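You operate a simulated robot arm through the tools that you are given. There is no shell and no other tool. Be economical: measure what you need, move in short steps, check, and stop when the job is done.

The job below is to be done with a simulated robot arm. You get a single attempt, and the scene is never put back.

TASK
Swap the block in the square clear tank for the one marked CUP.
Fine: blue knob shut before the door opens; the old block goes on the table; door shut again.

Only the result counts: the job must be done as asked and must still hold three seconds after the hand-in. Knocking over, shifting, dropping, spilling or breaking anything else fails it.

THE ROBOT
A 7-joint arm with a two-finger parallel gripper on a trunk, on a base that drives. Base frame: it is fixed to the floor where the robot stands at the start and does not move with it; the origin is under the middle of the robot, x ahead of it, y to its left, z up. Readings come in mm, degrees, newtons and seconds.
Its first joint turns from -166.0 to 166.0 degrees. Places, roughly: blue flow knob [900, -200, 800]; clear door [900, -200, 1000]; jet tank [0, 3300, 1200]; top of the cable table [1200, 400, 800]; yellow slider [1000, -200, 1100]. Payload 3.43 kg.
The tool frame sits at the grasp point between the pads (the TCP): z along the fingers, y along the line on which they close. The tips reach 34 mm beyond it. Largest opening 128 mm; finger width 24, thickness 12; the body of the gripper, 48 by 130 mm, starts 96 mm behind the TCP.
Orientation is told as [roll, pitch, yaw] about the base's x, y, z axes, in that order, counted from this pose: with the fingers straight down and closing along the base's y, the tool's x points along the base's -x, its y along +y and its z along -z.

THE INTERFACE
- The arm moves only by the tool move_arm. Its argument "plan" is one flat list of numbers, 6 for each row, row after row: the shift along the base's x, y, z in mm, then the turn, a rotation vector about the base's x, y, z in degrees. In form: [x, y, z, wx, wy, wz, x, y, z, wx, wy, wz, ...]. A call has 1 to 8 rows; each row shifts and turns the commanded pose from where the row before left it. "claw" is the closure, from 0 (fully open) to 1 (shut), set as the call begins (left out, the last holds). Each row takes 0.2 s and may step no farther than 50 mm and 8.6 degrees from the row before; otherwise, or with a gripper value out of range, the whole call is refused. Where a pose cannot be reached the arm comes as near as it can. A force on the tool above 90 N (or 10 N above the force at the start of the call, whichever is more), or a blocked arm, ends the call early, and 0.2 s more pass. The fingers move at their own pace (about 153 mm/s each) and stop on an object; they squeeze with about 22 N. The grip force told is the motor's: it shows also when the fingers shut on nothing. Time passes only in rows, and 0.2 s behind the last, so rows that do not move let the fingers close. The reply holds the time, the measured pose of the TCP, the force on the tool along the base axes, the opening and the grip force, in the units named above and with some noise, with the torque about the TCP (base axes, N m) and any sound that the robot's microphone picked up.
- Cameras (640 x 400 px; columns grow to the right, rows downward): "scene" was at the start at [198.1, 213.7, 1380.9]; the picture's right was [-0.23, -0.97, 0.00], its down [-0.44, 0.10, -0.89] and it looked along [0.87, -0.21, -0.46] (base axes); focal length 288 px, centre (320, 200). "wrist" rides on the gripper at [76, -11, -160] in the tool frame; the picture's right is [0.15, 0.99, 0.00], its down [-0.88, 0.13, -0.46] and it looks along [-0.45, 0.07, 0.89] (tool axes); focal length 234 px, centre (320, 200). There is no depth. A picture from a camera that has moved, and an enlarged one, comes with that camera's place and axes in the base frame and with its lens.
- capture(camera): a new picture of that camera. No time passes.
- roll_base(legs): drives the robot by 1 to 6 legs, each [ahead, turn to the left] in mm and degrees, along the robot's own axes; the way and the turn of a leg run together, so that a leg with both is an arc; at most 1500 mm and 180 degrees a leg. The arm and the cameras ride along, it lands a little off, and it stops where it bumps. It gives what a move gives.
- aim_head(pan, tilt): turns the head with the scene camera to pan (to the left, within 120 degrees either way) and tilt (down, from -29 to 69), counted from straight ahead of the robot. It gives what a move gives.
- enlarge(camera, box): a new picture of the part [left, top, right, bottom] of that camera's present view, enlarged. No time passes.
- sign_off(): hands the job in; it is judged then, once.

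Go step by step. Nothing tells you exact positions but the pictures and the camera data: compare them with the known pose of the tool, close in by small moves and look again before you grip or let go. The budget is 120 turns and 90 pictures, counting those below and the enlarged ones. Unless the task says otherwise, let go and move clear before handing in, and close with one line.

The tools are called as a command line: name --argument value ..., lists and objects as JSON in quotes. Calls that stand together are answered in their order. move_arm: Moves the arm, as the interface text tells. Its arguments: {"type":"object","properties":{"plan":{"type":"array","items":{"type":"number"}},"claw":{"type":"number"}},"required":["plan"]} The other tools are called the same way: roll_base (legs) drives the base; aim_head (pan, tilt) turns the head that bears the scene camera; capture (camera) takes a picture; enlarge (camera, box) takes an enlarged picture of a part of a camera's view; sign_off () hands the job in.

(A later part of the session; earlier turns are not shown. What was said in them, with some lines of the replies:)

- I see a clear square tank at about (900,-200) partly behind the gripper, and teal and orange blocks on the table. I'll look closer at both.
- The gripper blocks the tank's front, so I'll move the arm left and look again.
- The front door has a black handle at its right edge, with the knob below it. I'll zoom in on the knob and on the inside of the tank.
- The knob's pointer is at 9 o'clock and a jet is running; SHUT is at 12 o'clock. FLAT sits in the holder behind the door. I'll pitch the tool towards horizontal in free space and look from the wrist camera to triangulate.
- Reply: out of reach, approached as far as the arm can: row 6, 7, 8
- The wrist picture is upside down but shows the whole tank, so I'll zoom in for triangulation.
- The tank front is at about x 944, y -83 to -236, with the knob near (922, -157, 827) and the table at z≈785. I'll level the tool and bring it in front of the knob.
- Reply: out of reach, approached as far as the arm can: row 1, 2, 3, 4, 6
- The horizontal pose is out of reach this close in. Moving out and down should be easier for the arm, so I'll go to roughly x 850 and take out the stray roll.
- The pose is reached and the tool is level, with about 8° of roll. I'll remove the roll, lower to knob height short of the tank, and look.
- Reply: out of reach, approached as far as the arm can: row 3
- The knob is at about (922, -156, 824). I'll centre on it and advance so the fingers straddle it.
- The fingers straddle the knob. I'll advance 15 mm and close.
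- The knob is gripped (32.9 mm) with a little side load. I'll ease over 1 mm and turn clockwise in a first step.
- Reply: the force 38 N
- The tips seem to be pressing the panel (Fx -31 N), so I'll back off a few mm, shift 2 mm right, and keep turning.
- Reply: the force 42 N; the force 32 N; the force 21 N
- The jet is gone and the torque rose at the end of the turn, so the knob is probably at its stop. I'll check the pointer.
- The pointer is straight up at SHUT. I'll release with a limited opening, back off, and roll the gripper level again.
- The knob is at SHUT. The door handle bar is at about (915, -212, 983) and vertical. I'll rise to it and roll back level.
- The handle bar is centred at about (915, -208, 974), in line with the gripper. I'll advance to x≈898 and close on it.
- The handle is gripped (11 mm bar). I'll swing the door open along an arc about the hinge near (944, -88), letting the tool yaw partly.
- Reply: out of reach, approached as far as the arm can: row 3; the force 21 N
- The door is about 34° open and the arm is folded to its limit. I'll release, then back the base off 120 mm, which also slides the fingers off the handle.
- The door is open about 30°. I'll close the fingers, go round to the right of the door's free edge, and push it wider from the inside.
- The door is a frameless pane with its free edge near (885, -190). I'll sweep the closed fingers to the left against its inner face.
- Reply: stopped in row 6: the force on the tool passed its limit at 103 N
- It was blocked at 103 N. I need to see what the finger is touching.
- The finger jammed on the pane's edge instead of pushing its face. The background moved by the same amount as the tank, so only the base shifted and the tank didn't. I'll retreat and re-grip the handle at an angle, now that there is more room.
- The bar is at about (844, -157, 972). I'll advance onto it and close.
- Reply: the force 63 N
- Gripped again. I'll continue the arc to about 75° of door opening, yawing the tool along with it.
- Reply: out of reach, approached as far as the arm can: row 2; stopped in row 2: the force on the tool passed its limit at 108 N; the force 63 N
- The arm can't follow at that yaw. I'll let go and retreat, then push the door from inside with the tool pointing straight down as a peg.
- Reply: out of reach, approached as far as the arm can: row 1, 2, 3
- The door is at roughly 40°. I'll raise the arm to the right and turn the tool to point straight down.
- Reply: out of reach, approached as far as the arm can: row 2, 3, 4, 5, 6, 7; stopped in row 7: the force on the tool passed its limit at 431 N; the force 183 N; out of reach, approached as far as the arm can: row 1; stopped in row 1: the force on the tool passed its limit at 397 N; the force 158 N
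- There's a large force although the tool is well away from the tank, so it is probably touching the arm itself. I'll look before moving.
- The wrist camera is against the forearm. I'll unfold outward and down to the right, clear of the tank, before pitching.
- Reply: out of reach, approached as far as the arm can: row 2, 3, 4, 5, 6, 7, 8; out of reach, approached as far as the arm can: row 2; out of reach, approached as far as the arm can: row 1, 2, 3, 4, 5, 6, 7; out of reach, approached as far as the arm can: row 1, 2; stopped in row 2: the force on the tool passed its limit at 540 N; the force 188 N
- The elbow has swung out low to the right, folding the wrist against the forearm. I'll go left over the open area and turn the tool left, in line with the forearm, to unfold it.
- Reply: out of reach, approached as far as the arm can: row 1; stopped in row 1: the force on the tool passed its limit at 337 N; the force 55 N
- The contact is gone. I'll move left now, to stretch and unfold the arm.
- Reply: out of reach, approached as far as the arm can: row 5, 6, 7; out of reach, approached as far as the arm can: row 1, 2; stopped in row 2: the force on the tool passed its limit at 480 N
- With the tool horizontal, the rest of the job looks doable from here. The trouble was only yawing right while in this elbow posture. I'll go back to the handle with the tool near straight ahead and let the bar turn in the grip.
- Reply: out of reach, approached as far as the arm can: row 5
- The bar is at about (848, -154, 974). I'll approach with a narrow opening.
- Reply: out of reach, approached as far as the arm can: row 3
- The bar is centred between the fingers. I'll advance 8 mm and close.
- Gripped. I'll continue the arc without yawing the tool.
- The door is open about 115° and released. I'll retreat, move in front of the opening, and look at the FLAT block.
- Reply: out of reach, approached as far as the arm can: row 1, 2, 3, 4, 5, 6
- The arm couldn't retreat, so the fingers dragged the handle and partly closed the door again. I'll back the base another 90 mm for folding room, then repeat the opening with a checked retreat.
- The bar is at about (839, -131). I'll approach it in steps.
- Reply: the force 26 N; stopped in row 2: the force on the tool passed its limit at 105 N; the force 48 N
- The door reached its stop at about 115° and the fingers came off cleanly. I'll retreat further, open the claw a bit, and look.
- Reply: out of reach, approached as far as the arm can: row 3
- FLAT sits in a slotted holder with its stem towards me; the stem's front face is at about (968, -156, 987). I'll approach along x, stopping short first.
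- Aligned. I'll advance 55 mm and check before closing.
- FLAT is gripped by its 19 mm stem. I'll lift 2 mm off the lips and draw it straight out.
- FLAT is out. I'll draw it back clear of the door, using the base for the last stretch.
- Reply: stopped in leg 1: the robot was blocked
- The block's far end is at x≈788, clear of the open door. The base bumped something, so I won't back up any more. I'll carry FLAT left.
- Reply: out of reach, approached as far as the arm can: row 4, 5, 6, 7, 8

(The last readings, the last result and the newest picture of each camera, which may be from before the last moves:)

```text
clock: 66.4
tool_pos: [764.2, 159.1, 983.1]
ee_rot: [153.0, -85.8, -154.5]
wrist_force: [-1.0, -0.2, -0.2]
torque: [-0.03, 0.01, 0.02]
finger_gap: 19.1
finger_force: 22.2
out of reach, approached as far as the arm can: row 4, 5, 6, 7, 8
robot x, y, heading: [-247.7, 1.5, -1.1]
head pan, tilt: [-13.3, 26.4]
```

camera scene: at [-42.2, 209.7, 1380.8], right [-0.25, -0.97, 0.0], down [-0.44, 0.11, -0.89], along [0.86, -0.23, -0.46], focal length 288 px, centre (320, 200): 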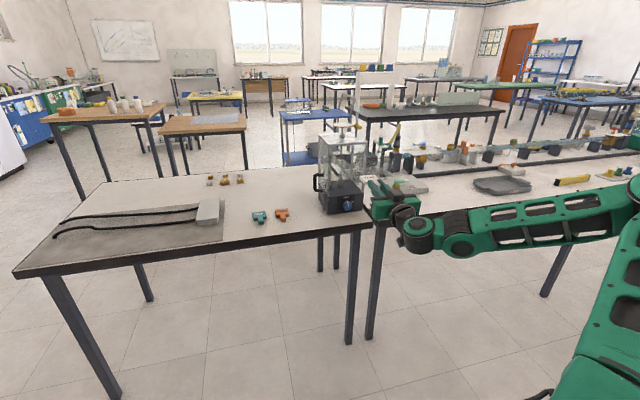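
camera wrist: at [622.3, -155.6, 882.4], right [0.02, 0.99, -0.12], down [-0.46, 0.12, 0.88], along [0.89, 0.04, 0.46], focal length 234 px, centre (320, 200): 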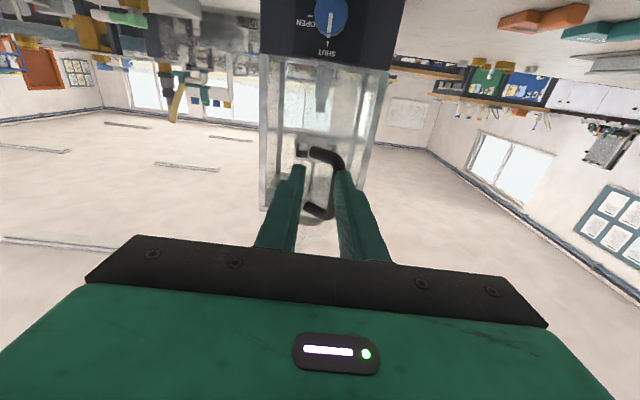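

move_arm --plan '[15, 27, -10, 0, 0, 0, 15, 27, -20, 0, 0, 0, 15, 27, -20, 0, 0, 0, 15, 27, -20, 0, 0, 0, 20, 0, -20, 0, 0, 0]'

enlarge --camera "scene" --box '[190, 120, 390, 260]'

```text
clock: 67.6
tool_pos: [801.2, 209.8, 933.7]
ee_rot: [164.5, -86.7, -166.5]
wrist_force: [-0.1, -0.4, 0.0]
torque: [-0.03, 0.02, -0.02]
finger_gap: 19.2
finger_force: 21.8
out of reach, approached as far as the arm can: row 3, 4, 5
robot x, y, heading: [-245.7, -0.7, -1.3]
head pan, tilt: [-13.3, 26.4]
```

```text
2.86 times, centred on (290, 190) of scene
camera zoom: at [-43.5, 210.1, 1380.9], right [-0.25, -0.97, 0.0], down [-0.44, 0.11, -0.89], along [0.86, -0.23, -0.46], focal length 824 px, centre (406, 229)
```

zoom: 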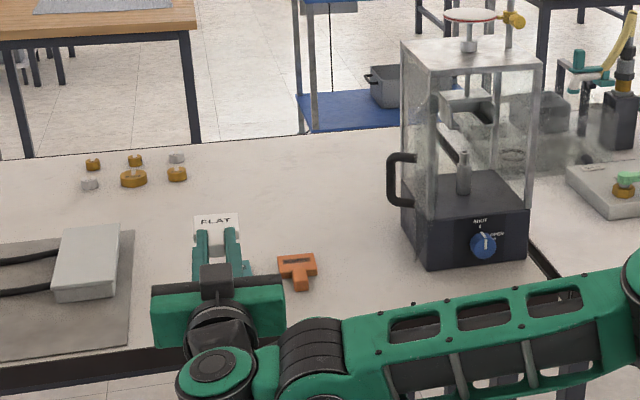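

The arm can't go further left in this posture, so I'll use the base: ahead 40 mm, then a few degrees left to swing the block to the free spot beside CUP.

roll_base --legs '[[40, 0], [0, 5]]'

```text
clock: 69.0
tool_pos: [819.3, 299.0, 940.9]
ee_rot: [169.1, -86.5, -166.1]
wrist_force: [0.5, 0.0, -1.3]
torque: [0.01, -0.09, 0.01]
finger_gap: 19.1
finger_force: 21.9
robot x, y, heading: [-207.0, 1.0, 4.1]
head pan, tilt: [-13.3, 26.4]
```

Now I'll lower towards the table in front of the free spot and check.

move_arm --plan '[20, -10, -20, 0, 0, 0, 20, -10, -20, 0, 0, 0, 20, -10, -20, 0, 0, 0, 20, 0, -20, 0, 0, 0, 15, 0, -15, 0, 0, 0, 10, 0, -10, 0, 0, 0]'

enlarge --camera "scene" --box '[190, 160, 330, 260]'

```text
clock: 70.4
tool_pos: [903.0, 241.0, 859.6]
ee_rot: [170.7, -85.7, -167.6]
wrist_force: [0.0, 1.6, 0.3]
torque: [-0.01, 0.06, 0.0]
finger_gap: 19.3
finger_force: 21.9
out of reach, approached as far as the arm can: row 4, 5, 6
robot x, y, heading: [-205.7, -2.3, 3.8]
head pan, tilt: [-13.3, 26.4]
```

```text
4.00 times, centred on (260, 210) of scene
camera zoom: at [-22.4, 224.7, 1380.9], right [-0.17, -0.99, 0.0], down [-0.45, 0.07, -0.89], along [0.88, -0.15, -0.46], focal length 1153 px, centre (560, 160)
```

zoom: 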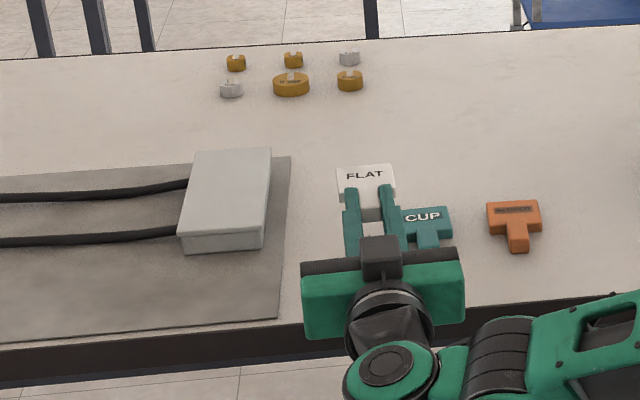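

roll_base --legs '[[50, 0], [0, 2.5]]'

move_arm --plan '[-5, -5, -10, 0, 0, 0, -5, -5, -10, 0, 0, 0, 0, 0, -10, 0, 0, 0]'

```text
clock: 71.7
tool_pos: [943.5, 292.5, 859.4]
ee_rot: [170.5, -85.9, -164.9]
wrist_force: [-0.5, 0.3, -0.5]
torque: [0.0, 0.06, 0.03]
finger_gap: 18.8
finger_force: 21.7
robot x, y, heading: [-153.5, 0.9, 6.3]
head pan, tilt: [-13.3, 26.4]
```

```text
clock: 72.5
tool_pos: [920.2, 283.0, 842.3]
ee_rot: [171.8, -85.1, -166.1]
wrist_force: [-0.3, -0.1, -0.1]
torque: [0.04, 0.08, -0.02]
finger_gap: 19.2
finger_force: 21.3
robot x, y, heading: [-156.2, -0.8, 6.2]
head pan, tilt: [-13.3, 26.4]
```

I'll level the pitch and keep lowering in small steps, watching the vertical force.

move_arm --plan '[3, -4, -8, 0, -2.5, 0, 3, -4, -8, 0, -2, 0, 0, -3, -8, 0, 0, 0]'

enlarge --camera "scene" --box '[180, 170, 300, 260]'

```text
clock: 73.3
tool_pos: [919.8, 280.4, 835.4]
ee_rot: [171.9, -85.1, -166.1]
wrist_force: [-0.5, 0.5, -0.1]
torque: [0.0, 0.06, 0.01]
finger_gap: 19.0
finger_force: 22.1
out of reach, approached as far as the arm can: row 1, 2
robot x, y, heading: [-154.1, 2.5, 6.2]
head pan, tilt: [-13.3, 26.4]
```

```text
4.44 times, centred on (240, 215) of scene
camera zoom: at [18.9, 235.5, 1380.9], right [-0.12, -0.99, 0.0], down [-0.45, 0.05, -0.89], along [0.88, -0.11, -0.46], focal length 1281 px, centre (676, 133)
```

zoom: 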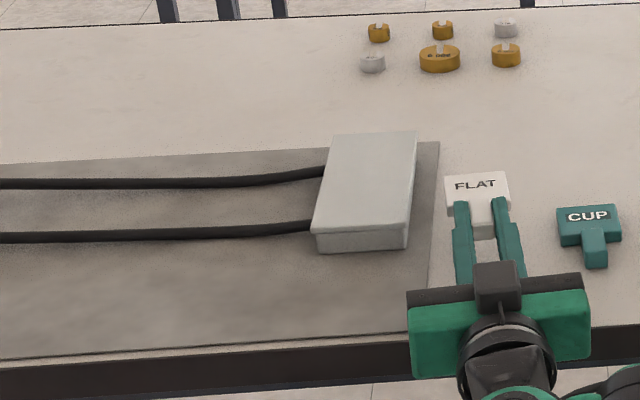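

move_arm --plan '[0, -2, -8, 0, 0, 0, 0, -2, -8, 0, 0, 0, 0, -2, -7, 0, 0, 0]'

```text
clock: 74.1
tool_pos: [919.2, 267.5, 814.3]
ee_rot: [172.1, -85.3, -166.3]
wrist_force: [0.5, 0.4, -0.7]
torque: [-0.01, 0.0, -0.03]
finger_gap: 19.1
finger_force: 22.2
out of reach, approached as far as the arm can: row 2, 3
robot x, y, heading: [-154.8, -0.8, 6.4]
head pan, tilt: [-13.3, 26.4]
```

move_arm --plan '[0, 0, -4, 0, 0, 0, 0, 0, -4, 0, 0, 0]'

move_arm --plan '[0, 0, -3, 0, 0, 0]'

move_arm --plan '[0, 0, -3, 0, 0, 0]'

```text
clock: 74.7
tool_pos: [920.6, 262.7, 809.5]
ee_rot: [171.5, -85.4, -165.7]
wrist_force: [0.7, -1.3, -1.2]
torque: [-0.02, 0.01, 0.0]
finger_gap: 18.9
finger_force: 22.0
out of reach, approached as far as the arm can: row 2
robot x, y, heading: [-155.4, 0.0, 6.4]
head pan, tilt: [-13.3, 26.4]
```

```text
clock: 75.1
tool_pos: [918.5, 261.6, 808.9]
ee_rot: [172.1, -85.3, -166.3]
wrist_force: [0.5, 0.4, -0.6]
torque: [0.01, 0.04, 0.0]
finger_gap: 19.2
finger_force: 22.4
robot x, y, heading: [-155.2, 1.7, 6.4]
head pan, tilt: [-13.3, 26.4]
```

```text
clock: 75.5
tool_pos: [919.7, 261.0, 807.9]
ee_rot: [171.8, -85.3, -166.1]
wrist_force: [0.8, -0.2, -0.8]
torque: [-0.02, -0.01, 0.0]
finger_gap: 19.0
finger_force: 22.3
out of reach, approached as far as the arm can: row 1
robot x, y, heading: [-153.9, 4.0, 6.2]
head pan, tilt: [-13.3, 26.4]
```

roll_base --legs '[[0, 2]]'

move_arm --plan '[0, -10, 0, 0, 0, 0, 0, -10, -2, 0, 0, 0, 0, -5, -2, 0, 0, 0]'

```text
clock: 76.3
tool_pos: [910.0, 300.8, 806.4]
ee_rot: [172.5, -85.5, -164.6]
wrist_force: [-0.2, 0.5, -1.5]
torque: [0.01, -0.04, 0.02]
finger_gap: 19.5
finger_force: 21.8
robot x, y, heading: [-157.1, -0.1, 8.3]
head pan, tilt: [-13.3, 26.4]
```

```text
clock: 77.1
tool_pos: [901.5, 273.8, 817.1]
ee_rot: [173.1, -84.7, -165.2]
wrist_force: [-0.5, 1.1, -1.0]
torque: [0.03, -0.02, -0.01]
finger_gap: 19.0
finger_force: 22.4
robot x, y, heading: [-151.4, -1.8, 8.4]
head pan, tilt: [-13.3, 26.4]
```

move_arm --plan '[3, 0, -6, 0, 0, 0, 3, 0, -6, 0, 0, 0]'

move_arm --plan '[2, 0, -4, 0, 0, 0]'

```text
clock: 77.7
tool_pos: [907.1, 273.7, 804.1]
ee_rot: [173.2, -84.8, -165.4]
wrist_force: [-0.3, -0.4, -0.5]
torque: [0.01, 0.04, 0.0]
finger_gap: 19.3
finger_force: 22.1
robot x, y, heading: [-156.4, 0.9, 8.2]
head pan, tilt: [-13.3, 26.4]
```

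```text
clock: 78.1
tool_pos: [907.6, 274.1, 800.8]
ee_rot: [173.2, -84.7, -165.5]
wrist_force: [-0.5, 0.6, -0.6]
torque: [-0.01, 0.04, 0.0]
finger_gap: 19.2
finger_force: 21.8
robot x, y, heading: [-155.5, 0.1, 8.1]
head pan, tilt: [-13.3, 26.4]
```

Now it tracks properly. I'll lower the last few mm until it touches.

move_arm --plan '[0, 0, -3, 0, 0, 0]'

move_arm --plan '[0, 0, -3, 0, 0, 0]'

enlarge --camera "scene" --box '[200, 190, 270, 235]'

```text
clock: 78.5
tool_pos: [906.8, 272.9, 799.0]
ee_rot: [173.5, -84.7, -165.7]
wrist_force: [2.2, 0.7, 4.4]
torque: [-0.16, 0.25, 0.06]
finger_gap: 19.2
finger_force: 21.6
robot x, y, heading: [-153.0, 1.6, 8.3]
head pan, tilt: [-13.3, 26.4]
```

```text
clock: 78.9
tool_pos: [908.0, 272.7, 799.3]
ee_rot: [172.6, -84.5, -164.9]
wrist_force: [-4.6, -3.1, 23.4]
torque: [-0.91, 1.39, 0.01]
finger_gap: 19.0
finger_force: 22.6
robot x, y, heading: [-155.1, 1.7, 8.3]
head pan, tilt: [-13.3, 26.4]
```

```text
8.89 times, centred on (235, 212) of scene
camera zoom: at [9.1, 240.8, 1381.2], right [-0.09, -1.0, 0.0], down [-0.45, 0.04, -0.89], along [0.89, -0.08, -0.46], focal length 2562 px, centre (1076, 89)
```

zoom: 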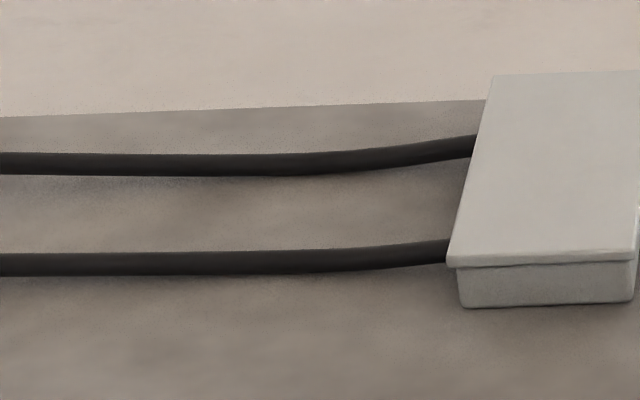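

It's touching the table (Fz 23 N). I'll ease up 2 mm, open, and look.

move_arm --plan '[0, 0, 2.5, 0, 0, 0, 0, 0, 0, 0, 0, 0]'

move_arm --plan '[0, 0, 0, 0, 0, 0, 0, 0, 0, 0, 0, 0]' --claw 0.65

capture --camera "scene"

```text
clock: 79.5
tool_pos: [908.4, 273.1, 799.6]
ee_rot: [173.2, -84.7, -165.6]
wrist_force: [4.0, -2.6, 16.4]
torque: [-0.65, 0.87, 0.28]
finger_gap: 19.2
finger_force: 21.9
robot x, y, heading: [-157.1, 2.1, 8.3]
head pan, tilt: [-13.3, 26.4]
```

```text
clock: 80.1
tool_pos: [906.3, 274.3, 798.6]
ee_rot: [173.2, -84.8, -165.2]
wrist_force: [-6.1, 10.2, 17.7]
torque: [-0.63, 1.06, -0.85]
finger_gap: 38.6
finger_force: 0.0
robot x, y, heading: [-155.2, -0.8, 8.6]
head pan, tilt: [-13.3, 26.4]
```

```text
14 pictures are left
camera scene: at [9.2, 241.3, 1381.0], right [-0.09, -1.0, 0.0], down [-0.45, 0.04, -0.89], along [0.89, -0.08, -0.46], focal length 288 px, centre (320, 200)
```

scene: 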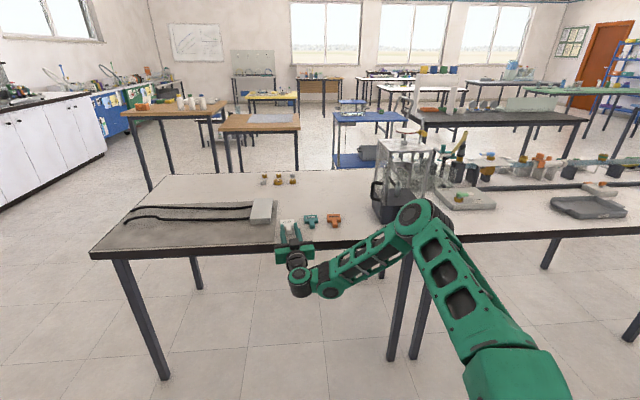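

FLAT is released. I'll retreat straight back along the tool axis.

move_arm --plan '[0, 0, 3, 0, 0, 0, -15, -2, 1, 0, 0, 0, -20, -3, 2, 0, 0, 0]'

enlarge --camera "scene" --box '[250, 190, 370, 265]'

```text
clock: 80.9
tool_pos: [875.0, 266.4, 804.2]
ee_rot: [173.9, -84.7, -166.2]
wrist_force: [0.3, -0.3, 0.1]
torque: [0.0, 0.06, 0.01]
finger_gap: 44.7
finger_force: 0.1
robot x, y, heading: [-155.9, 2.8, 8.4]
head pan, tilt: [-13.3, 26.4]
```

```text
5.33 times, centred on (310, 228) of scene
camera zoom: at [10.4, 241.2, 1380.9], right [-0.09, -1.0, 0.0], down [-0.45, 0.04, -0.89], along [0.89, -0.08, -0.46], focal length 1538 px, centre (373, 53)
```

zoom: 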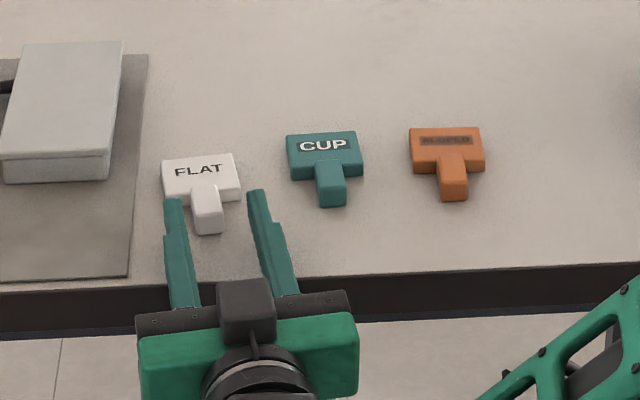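

FLAT lies flat on the table. CUP's stem front is about 29 mm further ahead and 85 mm to the right of FLAT's. I'll back out, shift over, and straighten the yaw.

move_arm --plan '[-20, -3, 5, 0, 0, 0, -10, 0, 12, 0, 0, 0, 0, -26, 0, 0, 0, -2, 0, -26, 0, 0, 0, -2, 0, -26, 0, 0, 0, -2]'

enlarge --camera "wrist" --box '[200, 40, 440, 240]'

```text
clock: 82.1
tool_pos: [867.1, 199.6, 839.8]
ee_rot: [167.1, -84.6, -165.2]
wrist_force: [-0.4, -0.2, -0.4]
torque: [0.03, -0.01, 0.0]
finger_gap: 44.6
finger_force: 0.1
out of reach, approached as far as the arm can: row 1, 2, 3, 4, 5
robot x, y, heading: [-156.8, 2.3, 8.6]
head pan, tilt: [-13.3, 26.4]
```

```text
2.00 times, centred on (320, 140) of wrist
camera zoom: at [714.3, 186.7, 748.5], right [-0.02, 0.99, -0.13], down [-0.54, 0.09, 0.84], along [0.84, 0.08, 0.53], focal length 468 px, centre (320, 320)
```

zoom: 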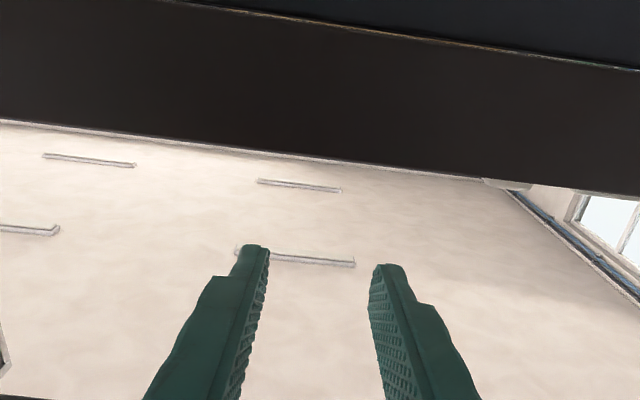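

move_arm --plan '[0, -5, -4, 0, -2.5, 0, 0, -5, -4, 0, -2, 0]'

enlarge --camera "scene" --box '[250, 190, 370, 265]'

```text
clock: 82.7
tool_pos: [892.8, 194.7, 828.5]
ee_rot: [-171.1, -80.7, 173.3]
wrist_force: [0.1, 0.5, 0.5]
torque: [0.0, 0.02, -0.01]
finger_gap: 45.0
finger_force: 0.1
out of reach, approached as far as the arm can: row 1, 2
robot x, y, heading: [-153.8, 2.3, 8.2]
head pan, tilt: [-13.3, 26.4]
```

```text
5.33 times, centred on (310, 228) of scene
camera zoom: at [10.3, 241.2, 1380.9], right [-0.09, -1.0, 0.0], down [-0.45, 0.04, -0.89], along [0.89, -0.08, -0.46], focal length 1538 px, centre (373, 53)
```

zoom: 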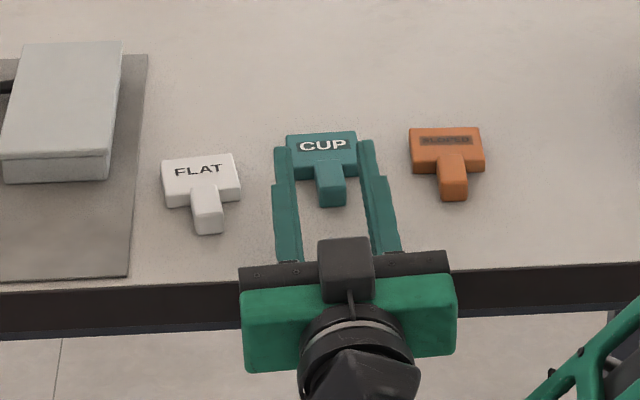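

The tool is actually pointing about 9° up, so I'll pitch it back to level while centring on CUP.

move_arm --plan '[-5, 0, 4, 0, 4.5, 0, -5, 0, 4, 0, 4.5, 0]'

```text
clock: 83.3
tool_pos: [878.7, 188.1, 838.2]
ee_rot: [127.6, -89.0, -125.9]
wrist_force: [1.0, 0.6, 0.1]
torque: [0.03, -0.04, -0.04]
finger_gap: 44.7
finger_force: 0.1
robot x, y, heading: [-151.3, 2.3, 8.6]
head pan, tilt: [-13.3, 26.4]
```

Level now. I'll lower to grip height short of the stem.

move_arm --plan '[0, 1, -12, 0, 0, 0, 0, 1, -12, 0, 0, 0, 0, 1, -10, 0, 0, 0]'

enlarge --camera "scene" --box '[270, 195, 350, 250]'

```text
clock: 84.1
tool_pos: [880.1, 195.4, 802.7]
ee_rot: [132.4, -89.0, -130.5]
wrist_force: [-0.7, 0.2, 1.0]
torque: [-0.01, -0.01, 0.02]
finger_gap: 44.8
finger_force: 0.0
robot x, y, heading: [-153.3, 1.9, 8.3]
head pan, tilt: [-13.3, 26.4]
```

```text
7.27 times, centred on (310, 222) of scene
camera zoom: at [10.4, 241.2, 1380.9], right [-0.09, -1.0, 0.0], down [-0.45, 0.04, -0.89], along [0.89, -0.08, -0.46], focal length 2097 px, centre (393, 36)
```

zoom: 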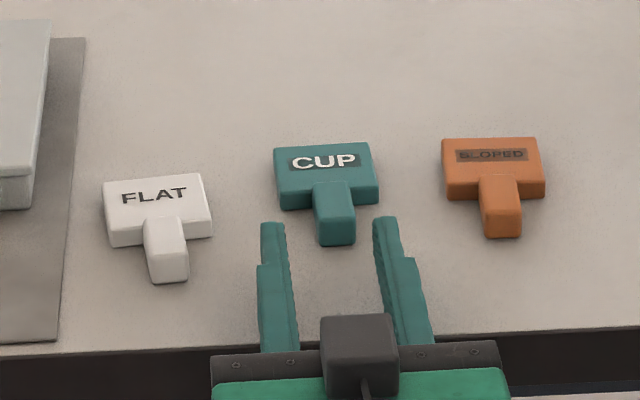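

The fingers line up. I'll shift 3 mm right, advance 38 mm, then grip.

move_arm --plan '[10, -3, 0, 0, 0, 0, 14, 0, 0, 0, 0, 0, 14, 0, 0, 0, 0, 0]'

move_arm --plan '[0, 0, 0, 0, 0, 0, 0, 0, 0, 0, 0, 0]' --claw 1

```text
clock: 84.9
tool_pos: [916.5, 191.7, 802.6]
ee_rot: [132.8, -89.0, -131.1]
wrist_force: [1.0, -0.4, -0.5]
torque: [0.0, 0.02, -0.02]
finger_gap: 44.8
finger_force: 0.0
robot x, y, heading: [-153.3, 3.5, 8.3]
head pan, tilt: [-13.3, 26.4]
```

```text
clock: 85.5
tool_pos: [918.1, 191.1, 804.4]
ee_rot: [133.9, -89.0, -132.0]
wrist_force: [0.7, 0.5, -0.2]
torque: [0.0, 0.01, -0.01]
finger_gap: 19.0
finger_force: 21.5
robot x, y, heading: [-155.7, 3.2, 8.5]
head pan, tilt: [-13.3, 26.4]
```

CUP is gripped. I'll lift it and draw it back.

move_arm --plan '[0, 0, 10, 0, 0, 0, 0, 0, 20, 0, 0, 0, -10, 0, 25, 0, 0, 0, -20, 0, 30, 0, 0, 0, -25, 0, 30, 0, 0, 0, -25, 0, 30, 0, 0, 0, -20, 0, 20, 0, 0, 0]'

roll_base --legs '[[-68, 0]]'

```text
clock: 87.1
tool_pos: [824.2, 206.0, 965.4]
ee_rot: [166.1, -88.3, -163.6]
wrist_force: [-0.3, -0.1, -0.3]
torque: [0.01, 0.13, 0.04]
finger_gap: 19.0
finger_force: 21.9
out of reach, approached as far as the arm can: row 7
robot x, y, heading: [-153.0, -0.5, 8.5]
head pan, tilt: [-13.3, 26.4]
```

```text
clock: 88.1
tool_pos: [757.3, 196.1, 964.5]
ee_rot: [157.9, -88.2, -155.3]
wrist_force: [0.3, 0.1, -0.3]
torque: [0.03, 0.06, 0.0]
finger_gap: 19.1
finger_force: 22.0
robot x, y, heading: [-221.8, -8.5, 8.4]
head pan, tilt: [-13.3, 26.4]
```

roll_base --legs '[[0, -5]]'

move_arm --plan '[-20, -5, 5, 0, 0, 0, -20, -5, 5, 0, 0, 0, -15, -5, 5, 0, 0, 0]'

capture --camera "scene"

```text
clock: 89.0
tool_pos: [759.3, 107.9, 977.8]
ee_rot: [162.9, -87.5, -165.4]
wrist_force: [0.2, 0.2, -0.5]
torque: [0.01, 0.03, 0.0]
finger_gap: 19.2
finger_force: 21.6
robot x, y, heading: [-218.0, -8.3, 3.5]
head pan, tilt: [-13.3, 26.4]
```

```text
clock: 89.8
tool_pos: [692.8, 92.7, 1005.2]
ee_rot: [165.2, -86.8, -167.7]
wrist_force: [0.6, -0.1, -0.3]
torque: [-0.01, 0.02, 0.03]
finger_gap: 19.2
finger_force: 21.5
robot x, y, heading: [-220.5, -6.5, 3.3]
head pan, tilt: [-13.3, 26.4]
```

```text
9 pictures are left
camera scene: at [-36.1, 217.3, 1380.9], right [-0.17, -0.98, 0.0], down [-0.45, 0.08, -0.89], along [0.88, -0.16, -0.46], focal length 288 px, centre (320, 200)
```

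scene: 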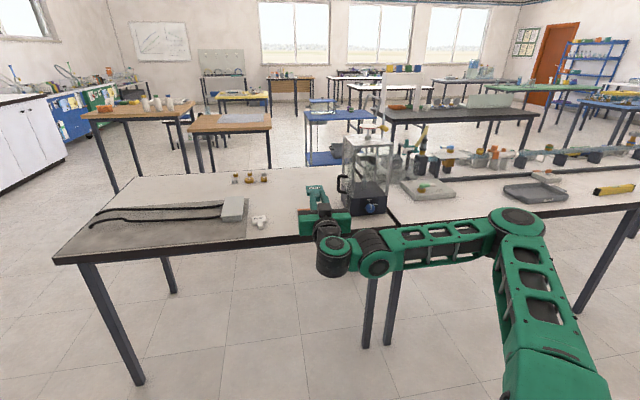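

CUP is held, with its far end at x≈780, clear of the open door. I'll move right to line up with the tank.

move_arm --plan '[0, -42, 0, 0, 0, 0, 0, -42, 0, 0, 0, 0, 0, -42, 0, 0, 0, 0, 0, -42, 0, 0, 0, 0, 0, -42, 0, 0, 0, 0, 0, -40, 0, 0, 0, 0]'

```text
clock: 91.2
tool_pos: [690.7, -155.9, 1002.8]
ee_rot: [165.6, -86.8, -167.9]
wrist_force: [0.7, -0.1, -1.3]
torque: [0.02, 0.0, -0.01]
finger_gap: 19.0
finger_force: 21.9
robot x, y, heading: [-219.9, -8.3, 3.1]
head pan, tilt: [-13.3, 26.4]
```

I'll straighten yaw and pitch to match the grip, and advance to just in front of the holder.

move_arm --plan '[30, 0, 0, 0, 1.3, 1.2, 30, 0, 0, 0, 1.2, 1.1, 30, 0, 0, 0, 0, 0, 30, 0, 0, 0, 0, 0, 30, 0, 0, 0, 0, 0, 20, 0, 0, 0, 0, 0]'

enlarge --camera "wrist" --box '[250, 90, 390, 210]'

```text
clock: 92.6
tool_pos: [862.9, -158.0, 1002.5]
ee_rot: [128.9, -89.1, -129.0]
wrist_force: [-1.0, 0.1, -1.0]
torque: [-0.02, 0.08, 0.03]
finger_gap: 19.1
finger_force: 21.8
robot x, y, heading: [-225.2, -10.3, 3.3]
head pan, tilt: [-13.3, 26.4]
```

```text
3.33 times, centred on (320, 150) of wrist
camera zoom: at [703.1, -166.8, 924.4], right [0.0, 0.99, -0.13], down [-0.46, 0.12, 0.88], along [0.89, 0.06, 0.46], focal length 781 px, centre (320, 367)
```

zoom: 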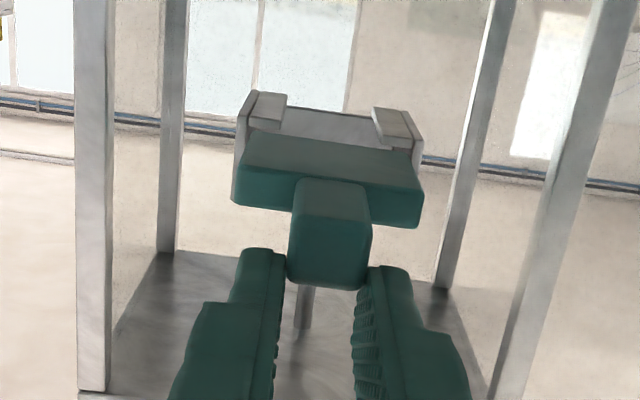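

Comparing the views, CUP's bottom is at z≈976 and the lips are at about 978, so I need to go up about 7 mm and 1 mm left. I'll do that, advance to the mouth of the holder, and look.

move_arm --plan '[0, 1.2, 4, 0, 0, 0, 10, 0, 3, 0, 0, 0, 12, 0, 0, 0, 0, 0]'

enlarge --camera "wrist" --box '[250, 90, 390, 210]'

```text
clock: 93.4
tool_pos: [881.7, -156.6, 1011.6]
ee_rot: [129.8, -89.1, -129.9]
wrist_force: [-0.1, 0.3, -1.2]
torque: [0.06, 0.06, -0.02]
finger_gap: 19.2
finger_force: 21.9
robot x, y, heading: [-221.8, -5.8, 3.0]
head pan, tilt: [-13.3, 26.4]
```

```text
3.33 times, centred on (320, 150) of wrist
camera zoom: at [723.2, -164.7, 933.5], right [0.0, 0.99, -0.13], down [-0.46, 0.12, 0.88], along [0.89, 0.06, 0.46], focal length 781 px, centre (320, 367)
```

zoom: 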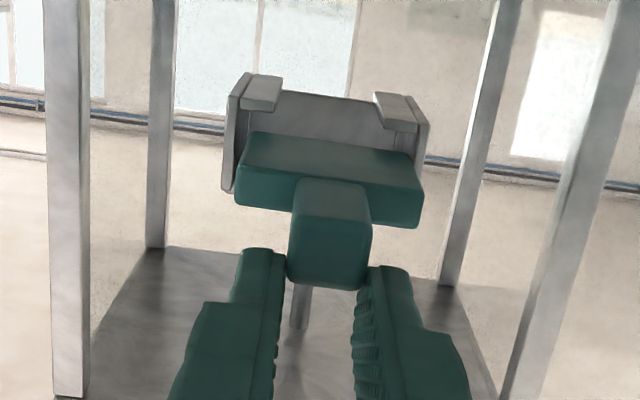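

It's aligned with about 3 mm of room each side. I'll raise 2 mm and insert in small steps, watching the forces.

move_arm --plan '[0, -0.5, 2, 0, 0, 0, 10, 0, 0, 0, 0, 0, 10, 0, 0, 0, 0, 0, 10, 0, 0, 0, 0, 0]'

enlarge --camera "wrist" --box '[250, 90, 390, 210]'

```text
clock: 94.4
tool_pos: [913.1, -156.5, 1014.3]
ee_rot: [130.8, -89.1, -130.9]
wrist_force: [0.1, 0.2, -1.6]
torque: [0.03, 0.04, 0.03]
finger_gap: 19.1
finger_force: 21.7
robot x, y, heading: [-222.0, -7.8, 3.0]
head pan, tilt: [-13.3, 26.4]
```

```text
3.33 times, centred on (320, 150) of wrist
camera zoom: at [753.1, -164.1, 935.3], right [0.0, 0.99, -0.13], down [-0.46, 0.12, 0.88], along [0.89, 0.06, 0.46], focal length 781 px, centre (320, 367)
```

zoom: 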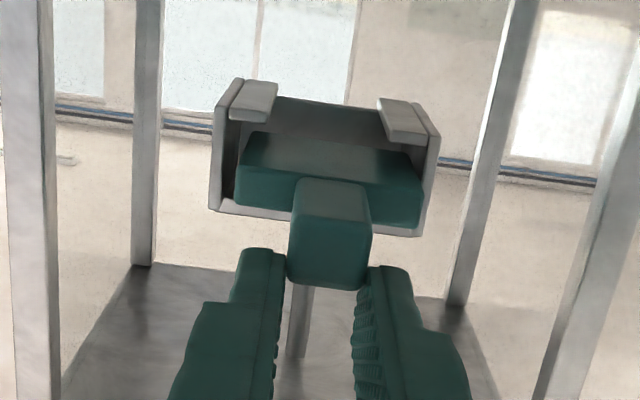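

It's entering cleanly. I'll continue.

move_arm --plan '[9, 0, 0, 0, 0, 0, 9, 0, 0, 0, 0, 0, 8, 0, 0, 0, 0, 0]'

enlarge --camera "wrist" --box '[250, 90, 390, 210]'

```text
clock: 95.2
tool_pos: [939.2, -155.3, 1013.3]
ee_rot: [129.7, -89.1, -129.7]
wrist_force: [-18.8, 0.2, 0.6]
torque: [0.0, 0.27, 0.02]
finger_gap: 19.3
finger_force: 21.8
robot x, y, heading: [-223.3, -6.9, 3.2]
head pan, tilt: [-13.3, 26.4]
```

```text
3.33 times, centred on (320, 150) of wrist
camera zoom: at [779.0, -164.0, 935.5], right [0.0, 0.99, -0.13], down [-0.46, 0.12, 0.88], along [0.89, 0.06, 0.46], focal length 781 px, centre (320, 367)
```

zoom: 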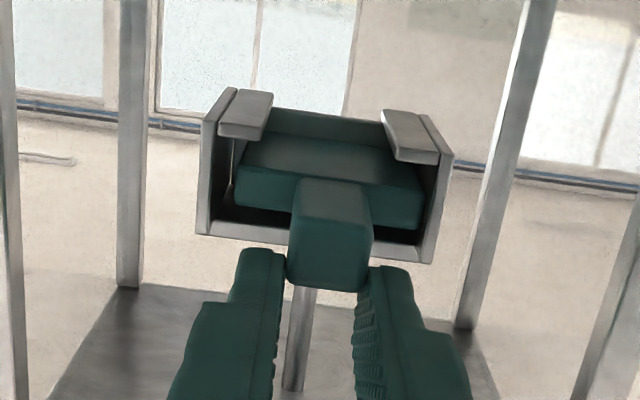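

CUP is against the back stop (Fx -19 N). I'll ease back 1 mm and lower it onto the lips.

move_arm --plan '[-1, 0, -2, 0, 0, 0, 0, 0, -2, 0, 0, 0]'

move_arm --plan '[0, 0, -2, 0, 0, 0]'

```text
clock: 95.8
tool_pos: [936.6, -154.8, 1009.6]
ee_rot: [130.4, -89.1, -130.4]
wrist_force: [-18.5, 3.1, -0.1]
torque: [0.03, 0.26, 0.1]
finger_gap: 19.0
finger_force: 21.5
robot x, y, heading: [-223.5, -6.4, 3.5]
head pan, tilt: [-13.3, 26.4]
```

```text
clock: 96.2
tool_pos: [940.2, -156.2, 1007.7]
ee_rot: [131.2, -89.0, -131.2]
wrist_force: [-20.1, 2.8, 0.2]
torque: [0.0, 0.27, 0.15]
finger_gap: 19.1
finger_force: 22.3
robot x, y, heading: [-220.9, -6.8, 3.5]
head pan, tilt: [-13.3, 26.4]
```

move_arm --plan '[-2, 0, -1, 0, 0, 0, 0, 0, -1.5, 0, 0, 0]'

move_arm --plan '[0, 0, -1.5, 0, 0, 0]'

```text
clock: 96.8
tool_pos: [937.9, -156.1, 1003.7]
ee_rot: [130.4, -89.0, -130.5]
wrist_force: [0.2, 0.5, -0.7]
torque: [-0.02, -0.02, 0.01]
finger_gap: 19.3
finger_force: 21.6
robot x, y, heading: [-219.1, -5.1, 3.2]
head pan, tilt: [-13.3, 26.4]
```

```text
clock: 97.2
tool_pos: [937.6, -156.2, 1002.9]
ee_rot: [130.7, -89.1, -130.8]
wrist_force: [1.0, 0.2, 0.0]
torque: [-0.01, 0.0, 0.04]
finger_gap: 19.5
finger_force: 22.4
robot x, y, heading: [-221.2, -5.7, 3.6]
head pan, tilt: [-13.3, 26.4]
```

move_arm --plan '[0, 0, -1.5, 0, 0, 0]'

move_arm --plan '[0, 0, -1.5, 0, 0, 0]'

enlarge --camera "wrist" --box '[260, 100, 380, 200]'

```text
clock: 97.6
tool_pos: [938.2, -157.1, 1001.6]
ee_rot: [131.2, -89.1, -131.5]
wrist_force: [0.5, 0.9, 0.1]
torque: [-0.04, -0.02, -0.01]
finger_gap: 18.9
finger_force: 21.9
robot x, y, heading: [-221.2, -5.8, 3.4]
head pan, tilt: [-13.3, 26.4]
```

```text
clock: 98.0
tool_pos: [937.3, -155.9, 1000.1]
ee_rot: [130.7, -89.1, -130.7]
wrist_force: [0.6, 0.0, -0.1]
torque: [0.0, -0.05, 0.01]
finger_gap: 19.2
finger_force: 22.0
robot x, y, heading: [-219.8, -7.9, 2.9]
head pan, tilt: [-13.3, 26.4]
```

```text
4.00 times, centred on (320, 150) of wrist
camera zoom: at [778.2, -164.7, 921.8], right [0.0, 0.99, -0.13], down [-0.46, 0.12, 0.88], along [0.89, 0.06, 0.46], focal length 937 px, centre (320, 400)
```

zoom: 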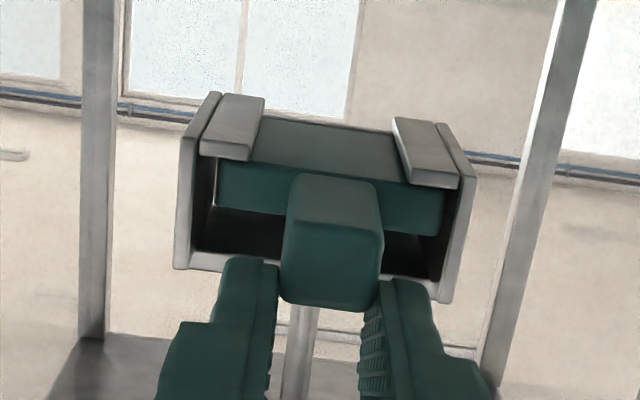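

It looks almost seated. I'll lower slightly more to feel contact.

move_arm --plan '[0, 0, -1.5, 0, 0, 0]'

move_arm --plan '[0, 0, -1.5, 0, 0, 0]'

```text
clock: 98.4
tool_pos: [937.7, -156.6, 998.1]
ee_rot: [130.2, -89.1, -130.3]
wrist_force: [0.0, 0.0, 1.0]
torque: [-0.02, -0.05, -0.02]
finger_gap: 19.0
finger_force: 22.4
robot x, y, heading: [-221.0, -6.3, 3.3]
head pan, tilt: [-13.3, 26.4]
```

```text
clock: 98.8
tool_pos: [937.9, -155.1, 997.5]
ee_rot: [129.9, -89.1, -130.0]
wrist_force: [-0.2, 0.0, 0.7]
torque: [-0.02, -0.06, -0.03]
finger_gap: 19.1
finger_force: 22.0
robot x, y, heading: [-221.3, -9.0, 3.4]
head pan, tilt: [-13.3, 26.4]
```

The load has gone from -1.2 N to slightly positive, so CUP rests on the holder. I'll release and retreat straight back.

move_arm --plan '[0, 0, 0, 0, 0, 0, 0, 0, 0, 0, 0, 0]' --claw 0.68

move_arm --plan '[-15, 0, 0, 0, 0, 0, -20, 0, 0, 0, 0, 0, -25, 0, 0, 0, 0, 0]'

enlarge --camera "wrist" --box '[250, 80, 400, 210]'

```text
clock: 99.4
tool_pos: [938.1, -155.1, 996.5]
ee_rot: [129.7, -89.1, -129.8]
wrist_force: [-0.1, -0.2, 0.8]
torque: [-0.02, 0.02, 0.0]
finger_gap: 41.1
finger_force: 0.0
robot x, y, heading: [-224.9, -9.5, 3.2]
head pan, tilt: [-13.3, 26.4]
```

```text
clock: 100.2
tool_pos: [877.8, -155.2, 996.3]
ee_rot: [129.6, -89.2, -129.6]
wrist_force: [1.0, -0.4, -0.4]
torque: [-0.02, -0.01, 0.0]
finger_gap: 41.2
finger_force: 0.0
robot x, y, heading: [-222.2, -7.2, 3.2]
head pan, tilt: [-13.3, 26.4]
```

```text
3.08 times, centred on (325, 145) of wrist
camera zoom: at [719.1, -163.4, 919.0], right [0.0, 0.99, -0.13], down [-0.46, 0.12, 0.88], along [0.89, 0.06, 0.46], focal length 720 px, centre (305, 369)
```

zoom: 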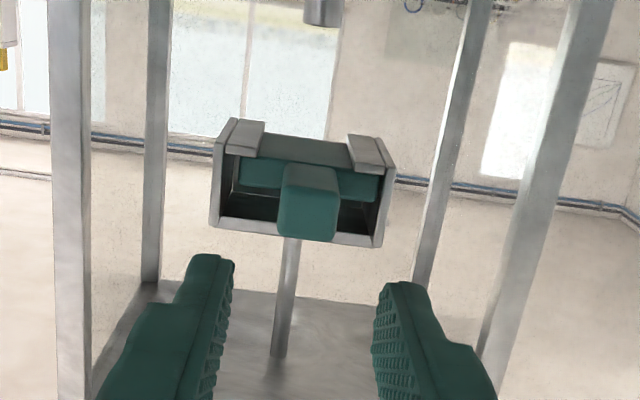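

CUP is seated as FLAT was. Now I'll close the door: pull out, go round to its left side, and sweep the handle back to the right with closed fingers.

move_arm --plan '[-40, 0, 0, 0, 0, 0, -40, 0, 0, 0, 0, 0, -40, 0, 0, 0, 0, 0, -40, 0, 0, 0, 0, 0, -25, 0, 3, 0, 0, 0]' --claw 1

move_arm --plan '[0, 42, 0, 0, 0, 0, 0, 42, 0, 0, 0, 0, 0, 42, 0, 0, 0, 0, 0, 42, 0, 0, 0, 0, 0, 40, 0, 0, 0, 0]'

```text
clock: 101.4
tool_pos: [694.8, -156.7, 999.4]
ee_rot: [129.4, -89.1, -129.6]
wrist_force: [0.1, -0.1, -0.8]
torque: [-0.01, -0.02, 0.02]
finger_gap: 0.0
finger_force: 22.2
robot x, y, heading: [-219.9, -9.3, 3.3]
head pan, tilt: [-13.3, 26.4]
```

```text
clock: 102.6
tool_pos: [696.2, 49.7, 1005.2]
ee_rot: [123.7, -88.8, -123.8]
wrist_force: [-1.1, -0.4, 0.3]
torque: [-0.01, 0.0, 0.06]
finger_gap: 0.1
finger_force: 21.8
robot x, y, heading: [-220.1, -9.7, 3.1]
head pan, tilt: [-13.3, 26.4]
```

move_arm --plan '[30, 0, -8, 0, 0, 0, 35, 0, -8, 0, 0, 0, 35, 0, -8, 0, 0, 0, 35, 0, -6, 0, 0, 0, 18, 0, 0, 0, 0, 0]'

move_arm --plan '[0, -18, 0, 0, 0, 0, 0, -18, 0, 0, 0, 0, 0, -18, 0, 0, 0, 0, 0, -18, 0, 0, 0, 0]'

```text
clock: 103.8
tool_pos: [845.1, 49.8, 969.4]
ee_rot: [133.4, -89.0, -133.4]
wrist_force: [0.0, 0.0, 0.5]
torque: [0.0, 0.05, -0.01]
finger_gap: 0.0
finger_force: 22.0
robot x, y, heading: [-219.9, -8.1, 3.3]
head pan, tilt: [-13.3, 26.4]
```

```text
clock: 104.8
tool_pos: [840.7, -10.3, 972.6]
ee_rot: [120.6, -89.0, -119.9]
wrist_force: [-68.6, 41.0, 1.8]
torque: [-0.08, 0.12, -1.53]
finger_gap: 0.1
finger_force: 21.8
robot x, y, heading: [-222.4, -9.3, 3.2]
head pan, tilt: [-13.3, 26.4]
```

The finger sticks to the bar by friction, so I'll follow the handle's arc instead of pushing straight sideways.

move_arm --plan '[-12, -8, 0, 0, 0, 0, -10, -15, 0, 0, 0, 0, -8, -16, 0, 0, 0, 0]'

```text
clock: 105.6
tool_pos: [814.1, -62.3, 970.6]
ee_rot: [135.1, -89.2, -135.5]
wrist_force: [-0.7, -0.3, -0.3]
torque: [0.0, 0.03, 0.03]
finger_gap: 0.0
finger_force: 22.2
robot x, y, heading: [-222.4, -3.3, 3.3]
head pan, tilt: [-13.3, 26.4]
```

enlarge --camera "scene" --box '[330, 130, 430, 230]'

```text
4.00 times, centred on (380, 180) of scene
camera zoom: at [-36.2, 217.5, 1380.9], right [-0.17, -0.98, 0.0], down [-0.45, 0.08, -0.89], along [0.88, -0.16, -0.46], focal length 1153 px, centre (80, 280)
```

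zoom: 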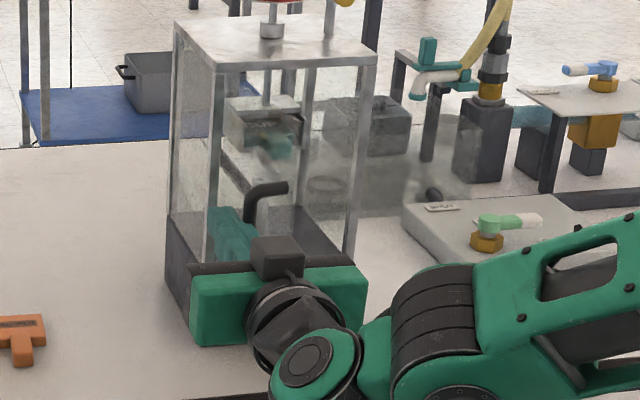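

The door follows, and is at about 85°. I'll continue the arc.

move_arm --plan '[-2, -17.9, 0, 0, 0, 0, 0, -17.9, 0, 0, 0, 0, 3.5, -17.5, 0, 0, 0, 0, 6, -16.7, 0, 0, 0, 0, 9, -15.5, 0, 0, 0, 0, 11, -14, 0, 0, 0, 0]'

```text
clock: 107.0
tool_pos: [843.4, -161.3, 969.7]
ee_rot: [129.6, -89.2, -129.7]
wrist_force: [-0.7, -0.2, 0.5]
torque: [-0.02, 0.0, -0.01]
finger_gap: 0.0
finger_force: 22.1
robot x, y, heading: [-219.4, -6.5, 3.1]
head pan, tilt: [-13.3, 26.4]
```

The door is at about 30°. I'll pull back, drop below the handle, and push the pane shut with the closed fingertips.

move_arm --plan '[-30, 3, 0, 0, 0, 0, -30, 0, -5, 0, 0, 0, 0, -10, -20, 0, 0, 0, 0, -10, -20, 0, 0, 0, 0, -8, -20, 0, 0, 0]'

```text
clock: 108.2
tool_pos: [781.6, -183.6, 907.6]
ee_rot: [130.8, -89.0, -131.1]
wrist_force: [-0.5, 0.4, -1.3]
torque: [0.03, 0.03, -0.01]
finger_gap: 0.3
finger_force: 22.2
robot x, y, heading: [-220.0, -7.9, 3.2]
head pan, tilt: [-13.3, 26.4]
```

move_arm --plan '[25, -2, -1, 0, 0, 0, 25, -2, -1, 0, 0, 0, 20, -2, -1, 0, 0, 0, 18, 0, 0, 0, 0, 0, 12, 0, 0, 0, 0, 0]'

move_arm --plan '[8, 0, 0, 0, 0, 0, 6, 0, 0, 0, 0, 0]'

```text
clock: 109.4
tool_pos: [883.9, -189.6, 903.3]
ee_rot: [127.1, -89.1, -127.1]
wrist_force: [0.5, -0.4, 0.2]
torque: [-0.03, 0.01, -0.01]
finger_gap: 0.0
finger_force: 21.6
robot x, y, heading: [-224.1, -6.8, 3.2]
head pan, tilt: [-13.3, 26.4]
```

```text
clock: 110.0
tool_pos: [897.3, -189.4, 904.4]
ee_rot: [129.9, -88.9, -130.1]
wrist_force: [0.3, 1.8, 0.2]
torque: [0.02, -0.02, -0.02]
finger_gap: 0.1
finger_force: 22.5
robot x, y, heading: [-222.7, -8.5, 3.2]
head pan, tilt: [-13.3, 26.4]
```

move_arm --plan '[4, 0, 0, 0, 0, 0]'

move_arm --plan '[3, 0, 0, 0, 0, 0]'

```text
clock: 110.4
tool_pos: [900.7, -189.5, 902.7]
ee_rot: [129.6, -89.0, -129.8]
wrist_force: [0.3, 0.2, -0.1]
torque: [0.0, 0.01, -0.03]
finger_gap: 0.0
finger_force: 22.6
robot x, y, heading: [-223.3, -5.2, 2.9]
head pan, tilt: [-13.3, 26.4]
```

```text
clock: 110.8
tool_pos: [904.2, -188.9, 904.0]
ee_rot: [128.8, -89.0, -128.9]
wrist_force: [-0.4, -0.4, 0.0]
torque: [-0.01, -0.02, 0.05]
finger_gap: 0.0
finger_force: 21.6
robot x, y, heading: [-222.1, -7.7, 3.3]
head pan, tilt: [-13.3, 26.4]
```

enlarge --camera "wrist" --box '[200, 20, 460, 220]'

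```text
2.00 times, centred on (330, 120) of wrist
camera zoom: at [744.0, -197.9, 825.4], right [0.0, 0.99, -0.13], down [-0.46, 0.12, 0.88], along [0.89, 0.06, 0.46], focal length 468 px, centre (300, 360)
```

zoom: 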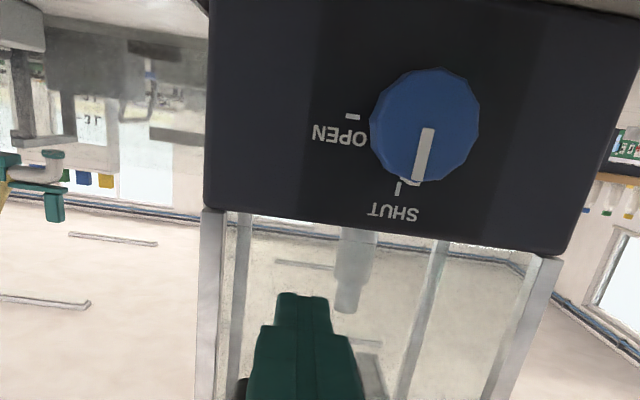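

The handle appears near its closed position. I'll push a few mm more until it resists.

move_arm --plan '[2.5, 0, 0, 0, 0, 0]'

move_arm --plan '[2.5, 0, 0, 0, 0, 0]'

```text
clock: 111.2
tool_pos: [905.1, -191.2, 903.3]
ee_rot: [127.6, -89.1, -127.8]
wrist_force: [-29.8, -2.3, 0.6]
torque: [-0.09, 0.33, 0.05]
finger_gap: 0.0
finger_force: 21.9
robot x, y, heading: [-221.1, -7.1, 3.2]
head pan, tilt: [-13.3, 26.4]
```

```text
clock: 111.6
tool_pos: [905.6, -190.0, 903.4]
ee_rot: [127.0, -89.1, -127.0]
wrist_force: [-82.4, -3.7, -0.1]
torque: [-0.07, 0.69, 0.11]
finger_gap: 0.1
finger_force: 22.0
robot x, y, heading: [-222.3, -8.7, 3.2]
head pan, tilt: [-13.3, 26.4]
```

There's a firm stop at tip x≈939, so the door is shut. I'll back away and take one last look.

move_arm --plan '[-3, 0, 0, 0, 0, 0, -25, 0, 0, 0, 0, 0, -40, 0, 0, 0, 0, 0, -40, -20, 0, 0, 0, 0, 0, -40, 0, 0, 0, 0, 0, -40, 0, 0, 0, 0]'

enlarge --camera "scene" --box '[240, 130, 430, 250]'

```text
clock: 113.0
tool_pos: [801.4, -291.5, 906.8]
ee_rot: [129.6, -89.1, -129.4]
wrist_force: [0.3, 0.2, -0.1]
torque: [0.0, -0.03, -0.04]
finger_gap: 0.0
finger_force: 21.9
robot x, y, heading: [-222.7, -12.6, 3.1]
head pan, tilt: [-13.3, 26.4]
```

```text
3.33 times, centred on (335, 190) of scene
camera zoom: at [-36.2, 217.3, 1380.9], right [-0.17, -0.98, 0.0], down [-0.45, 0.08, -0.89], along [0.88, -0.16, -0.46], focal length 961 px, centre (270, 233)
```

zoom: 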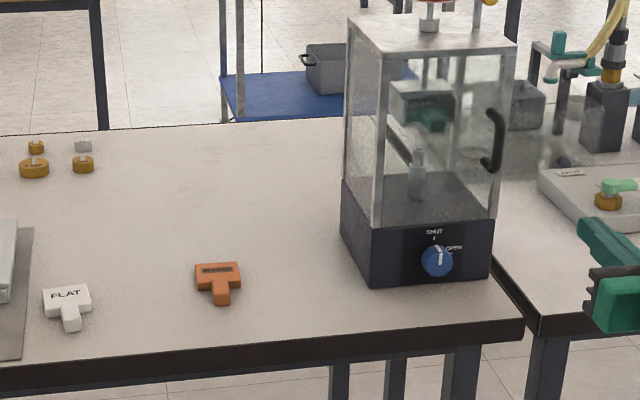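

The door is shut, the knob is at SHUT, CUP sits in the holder, and FLAT lies on the table. The arm is clear, so I'm handing in.

sign_off

```text
The job is handed in.
```

The swap is done: I turned the blue knob to SHUT before opening the door, CUP is in the tank, FLAT is on the table, and the door is shut. The base bumped something behind it once while backing up; I didn't look at what it was.
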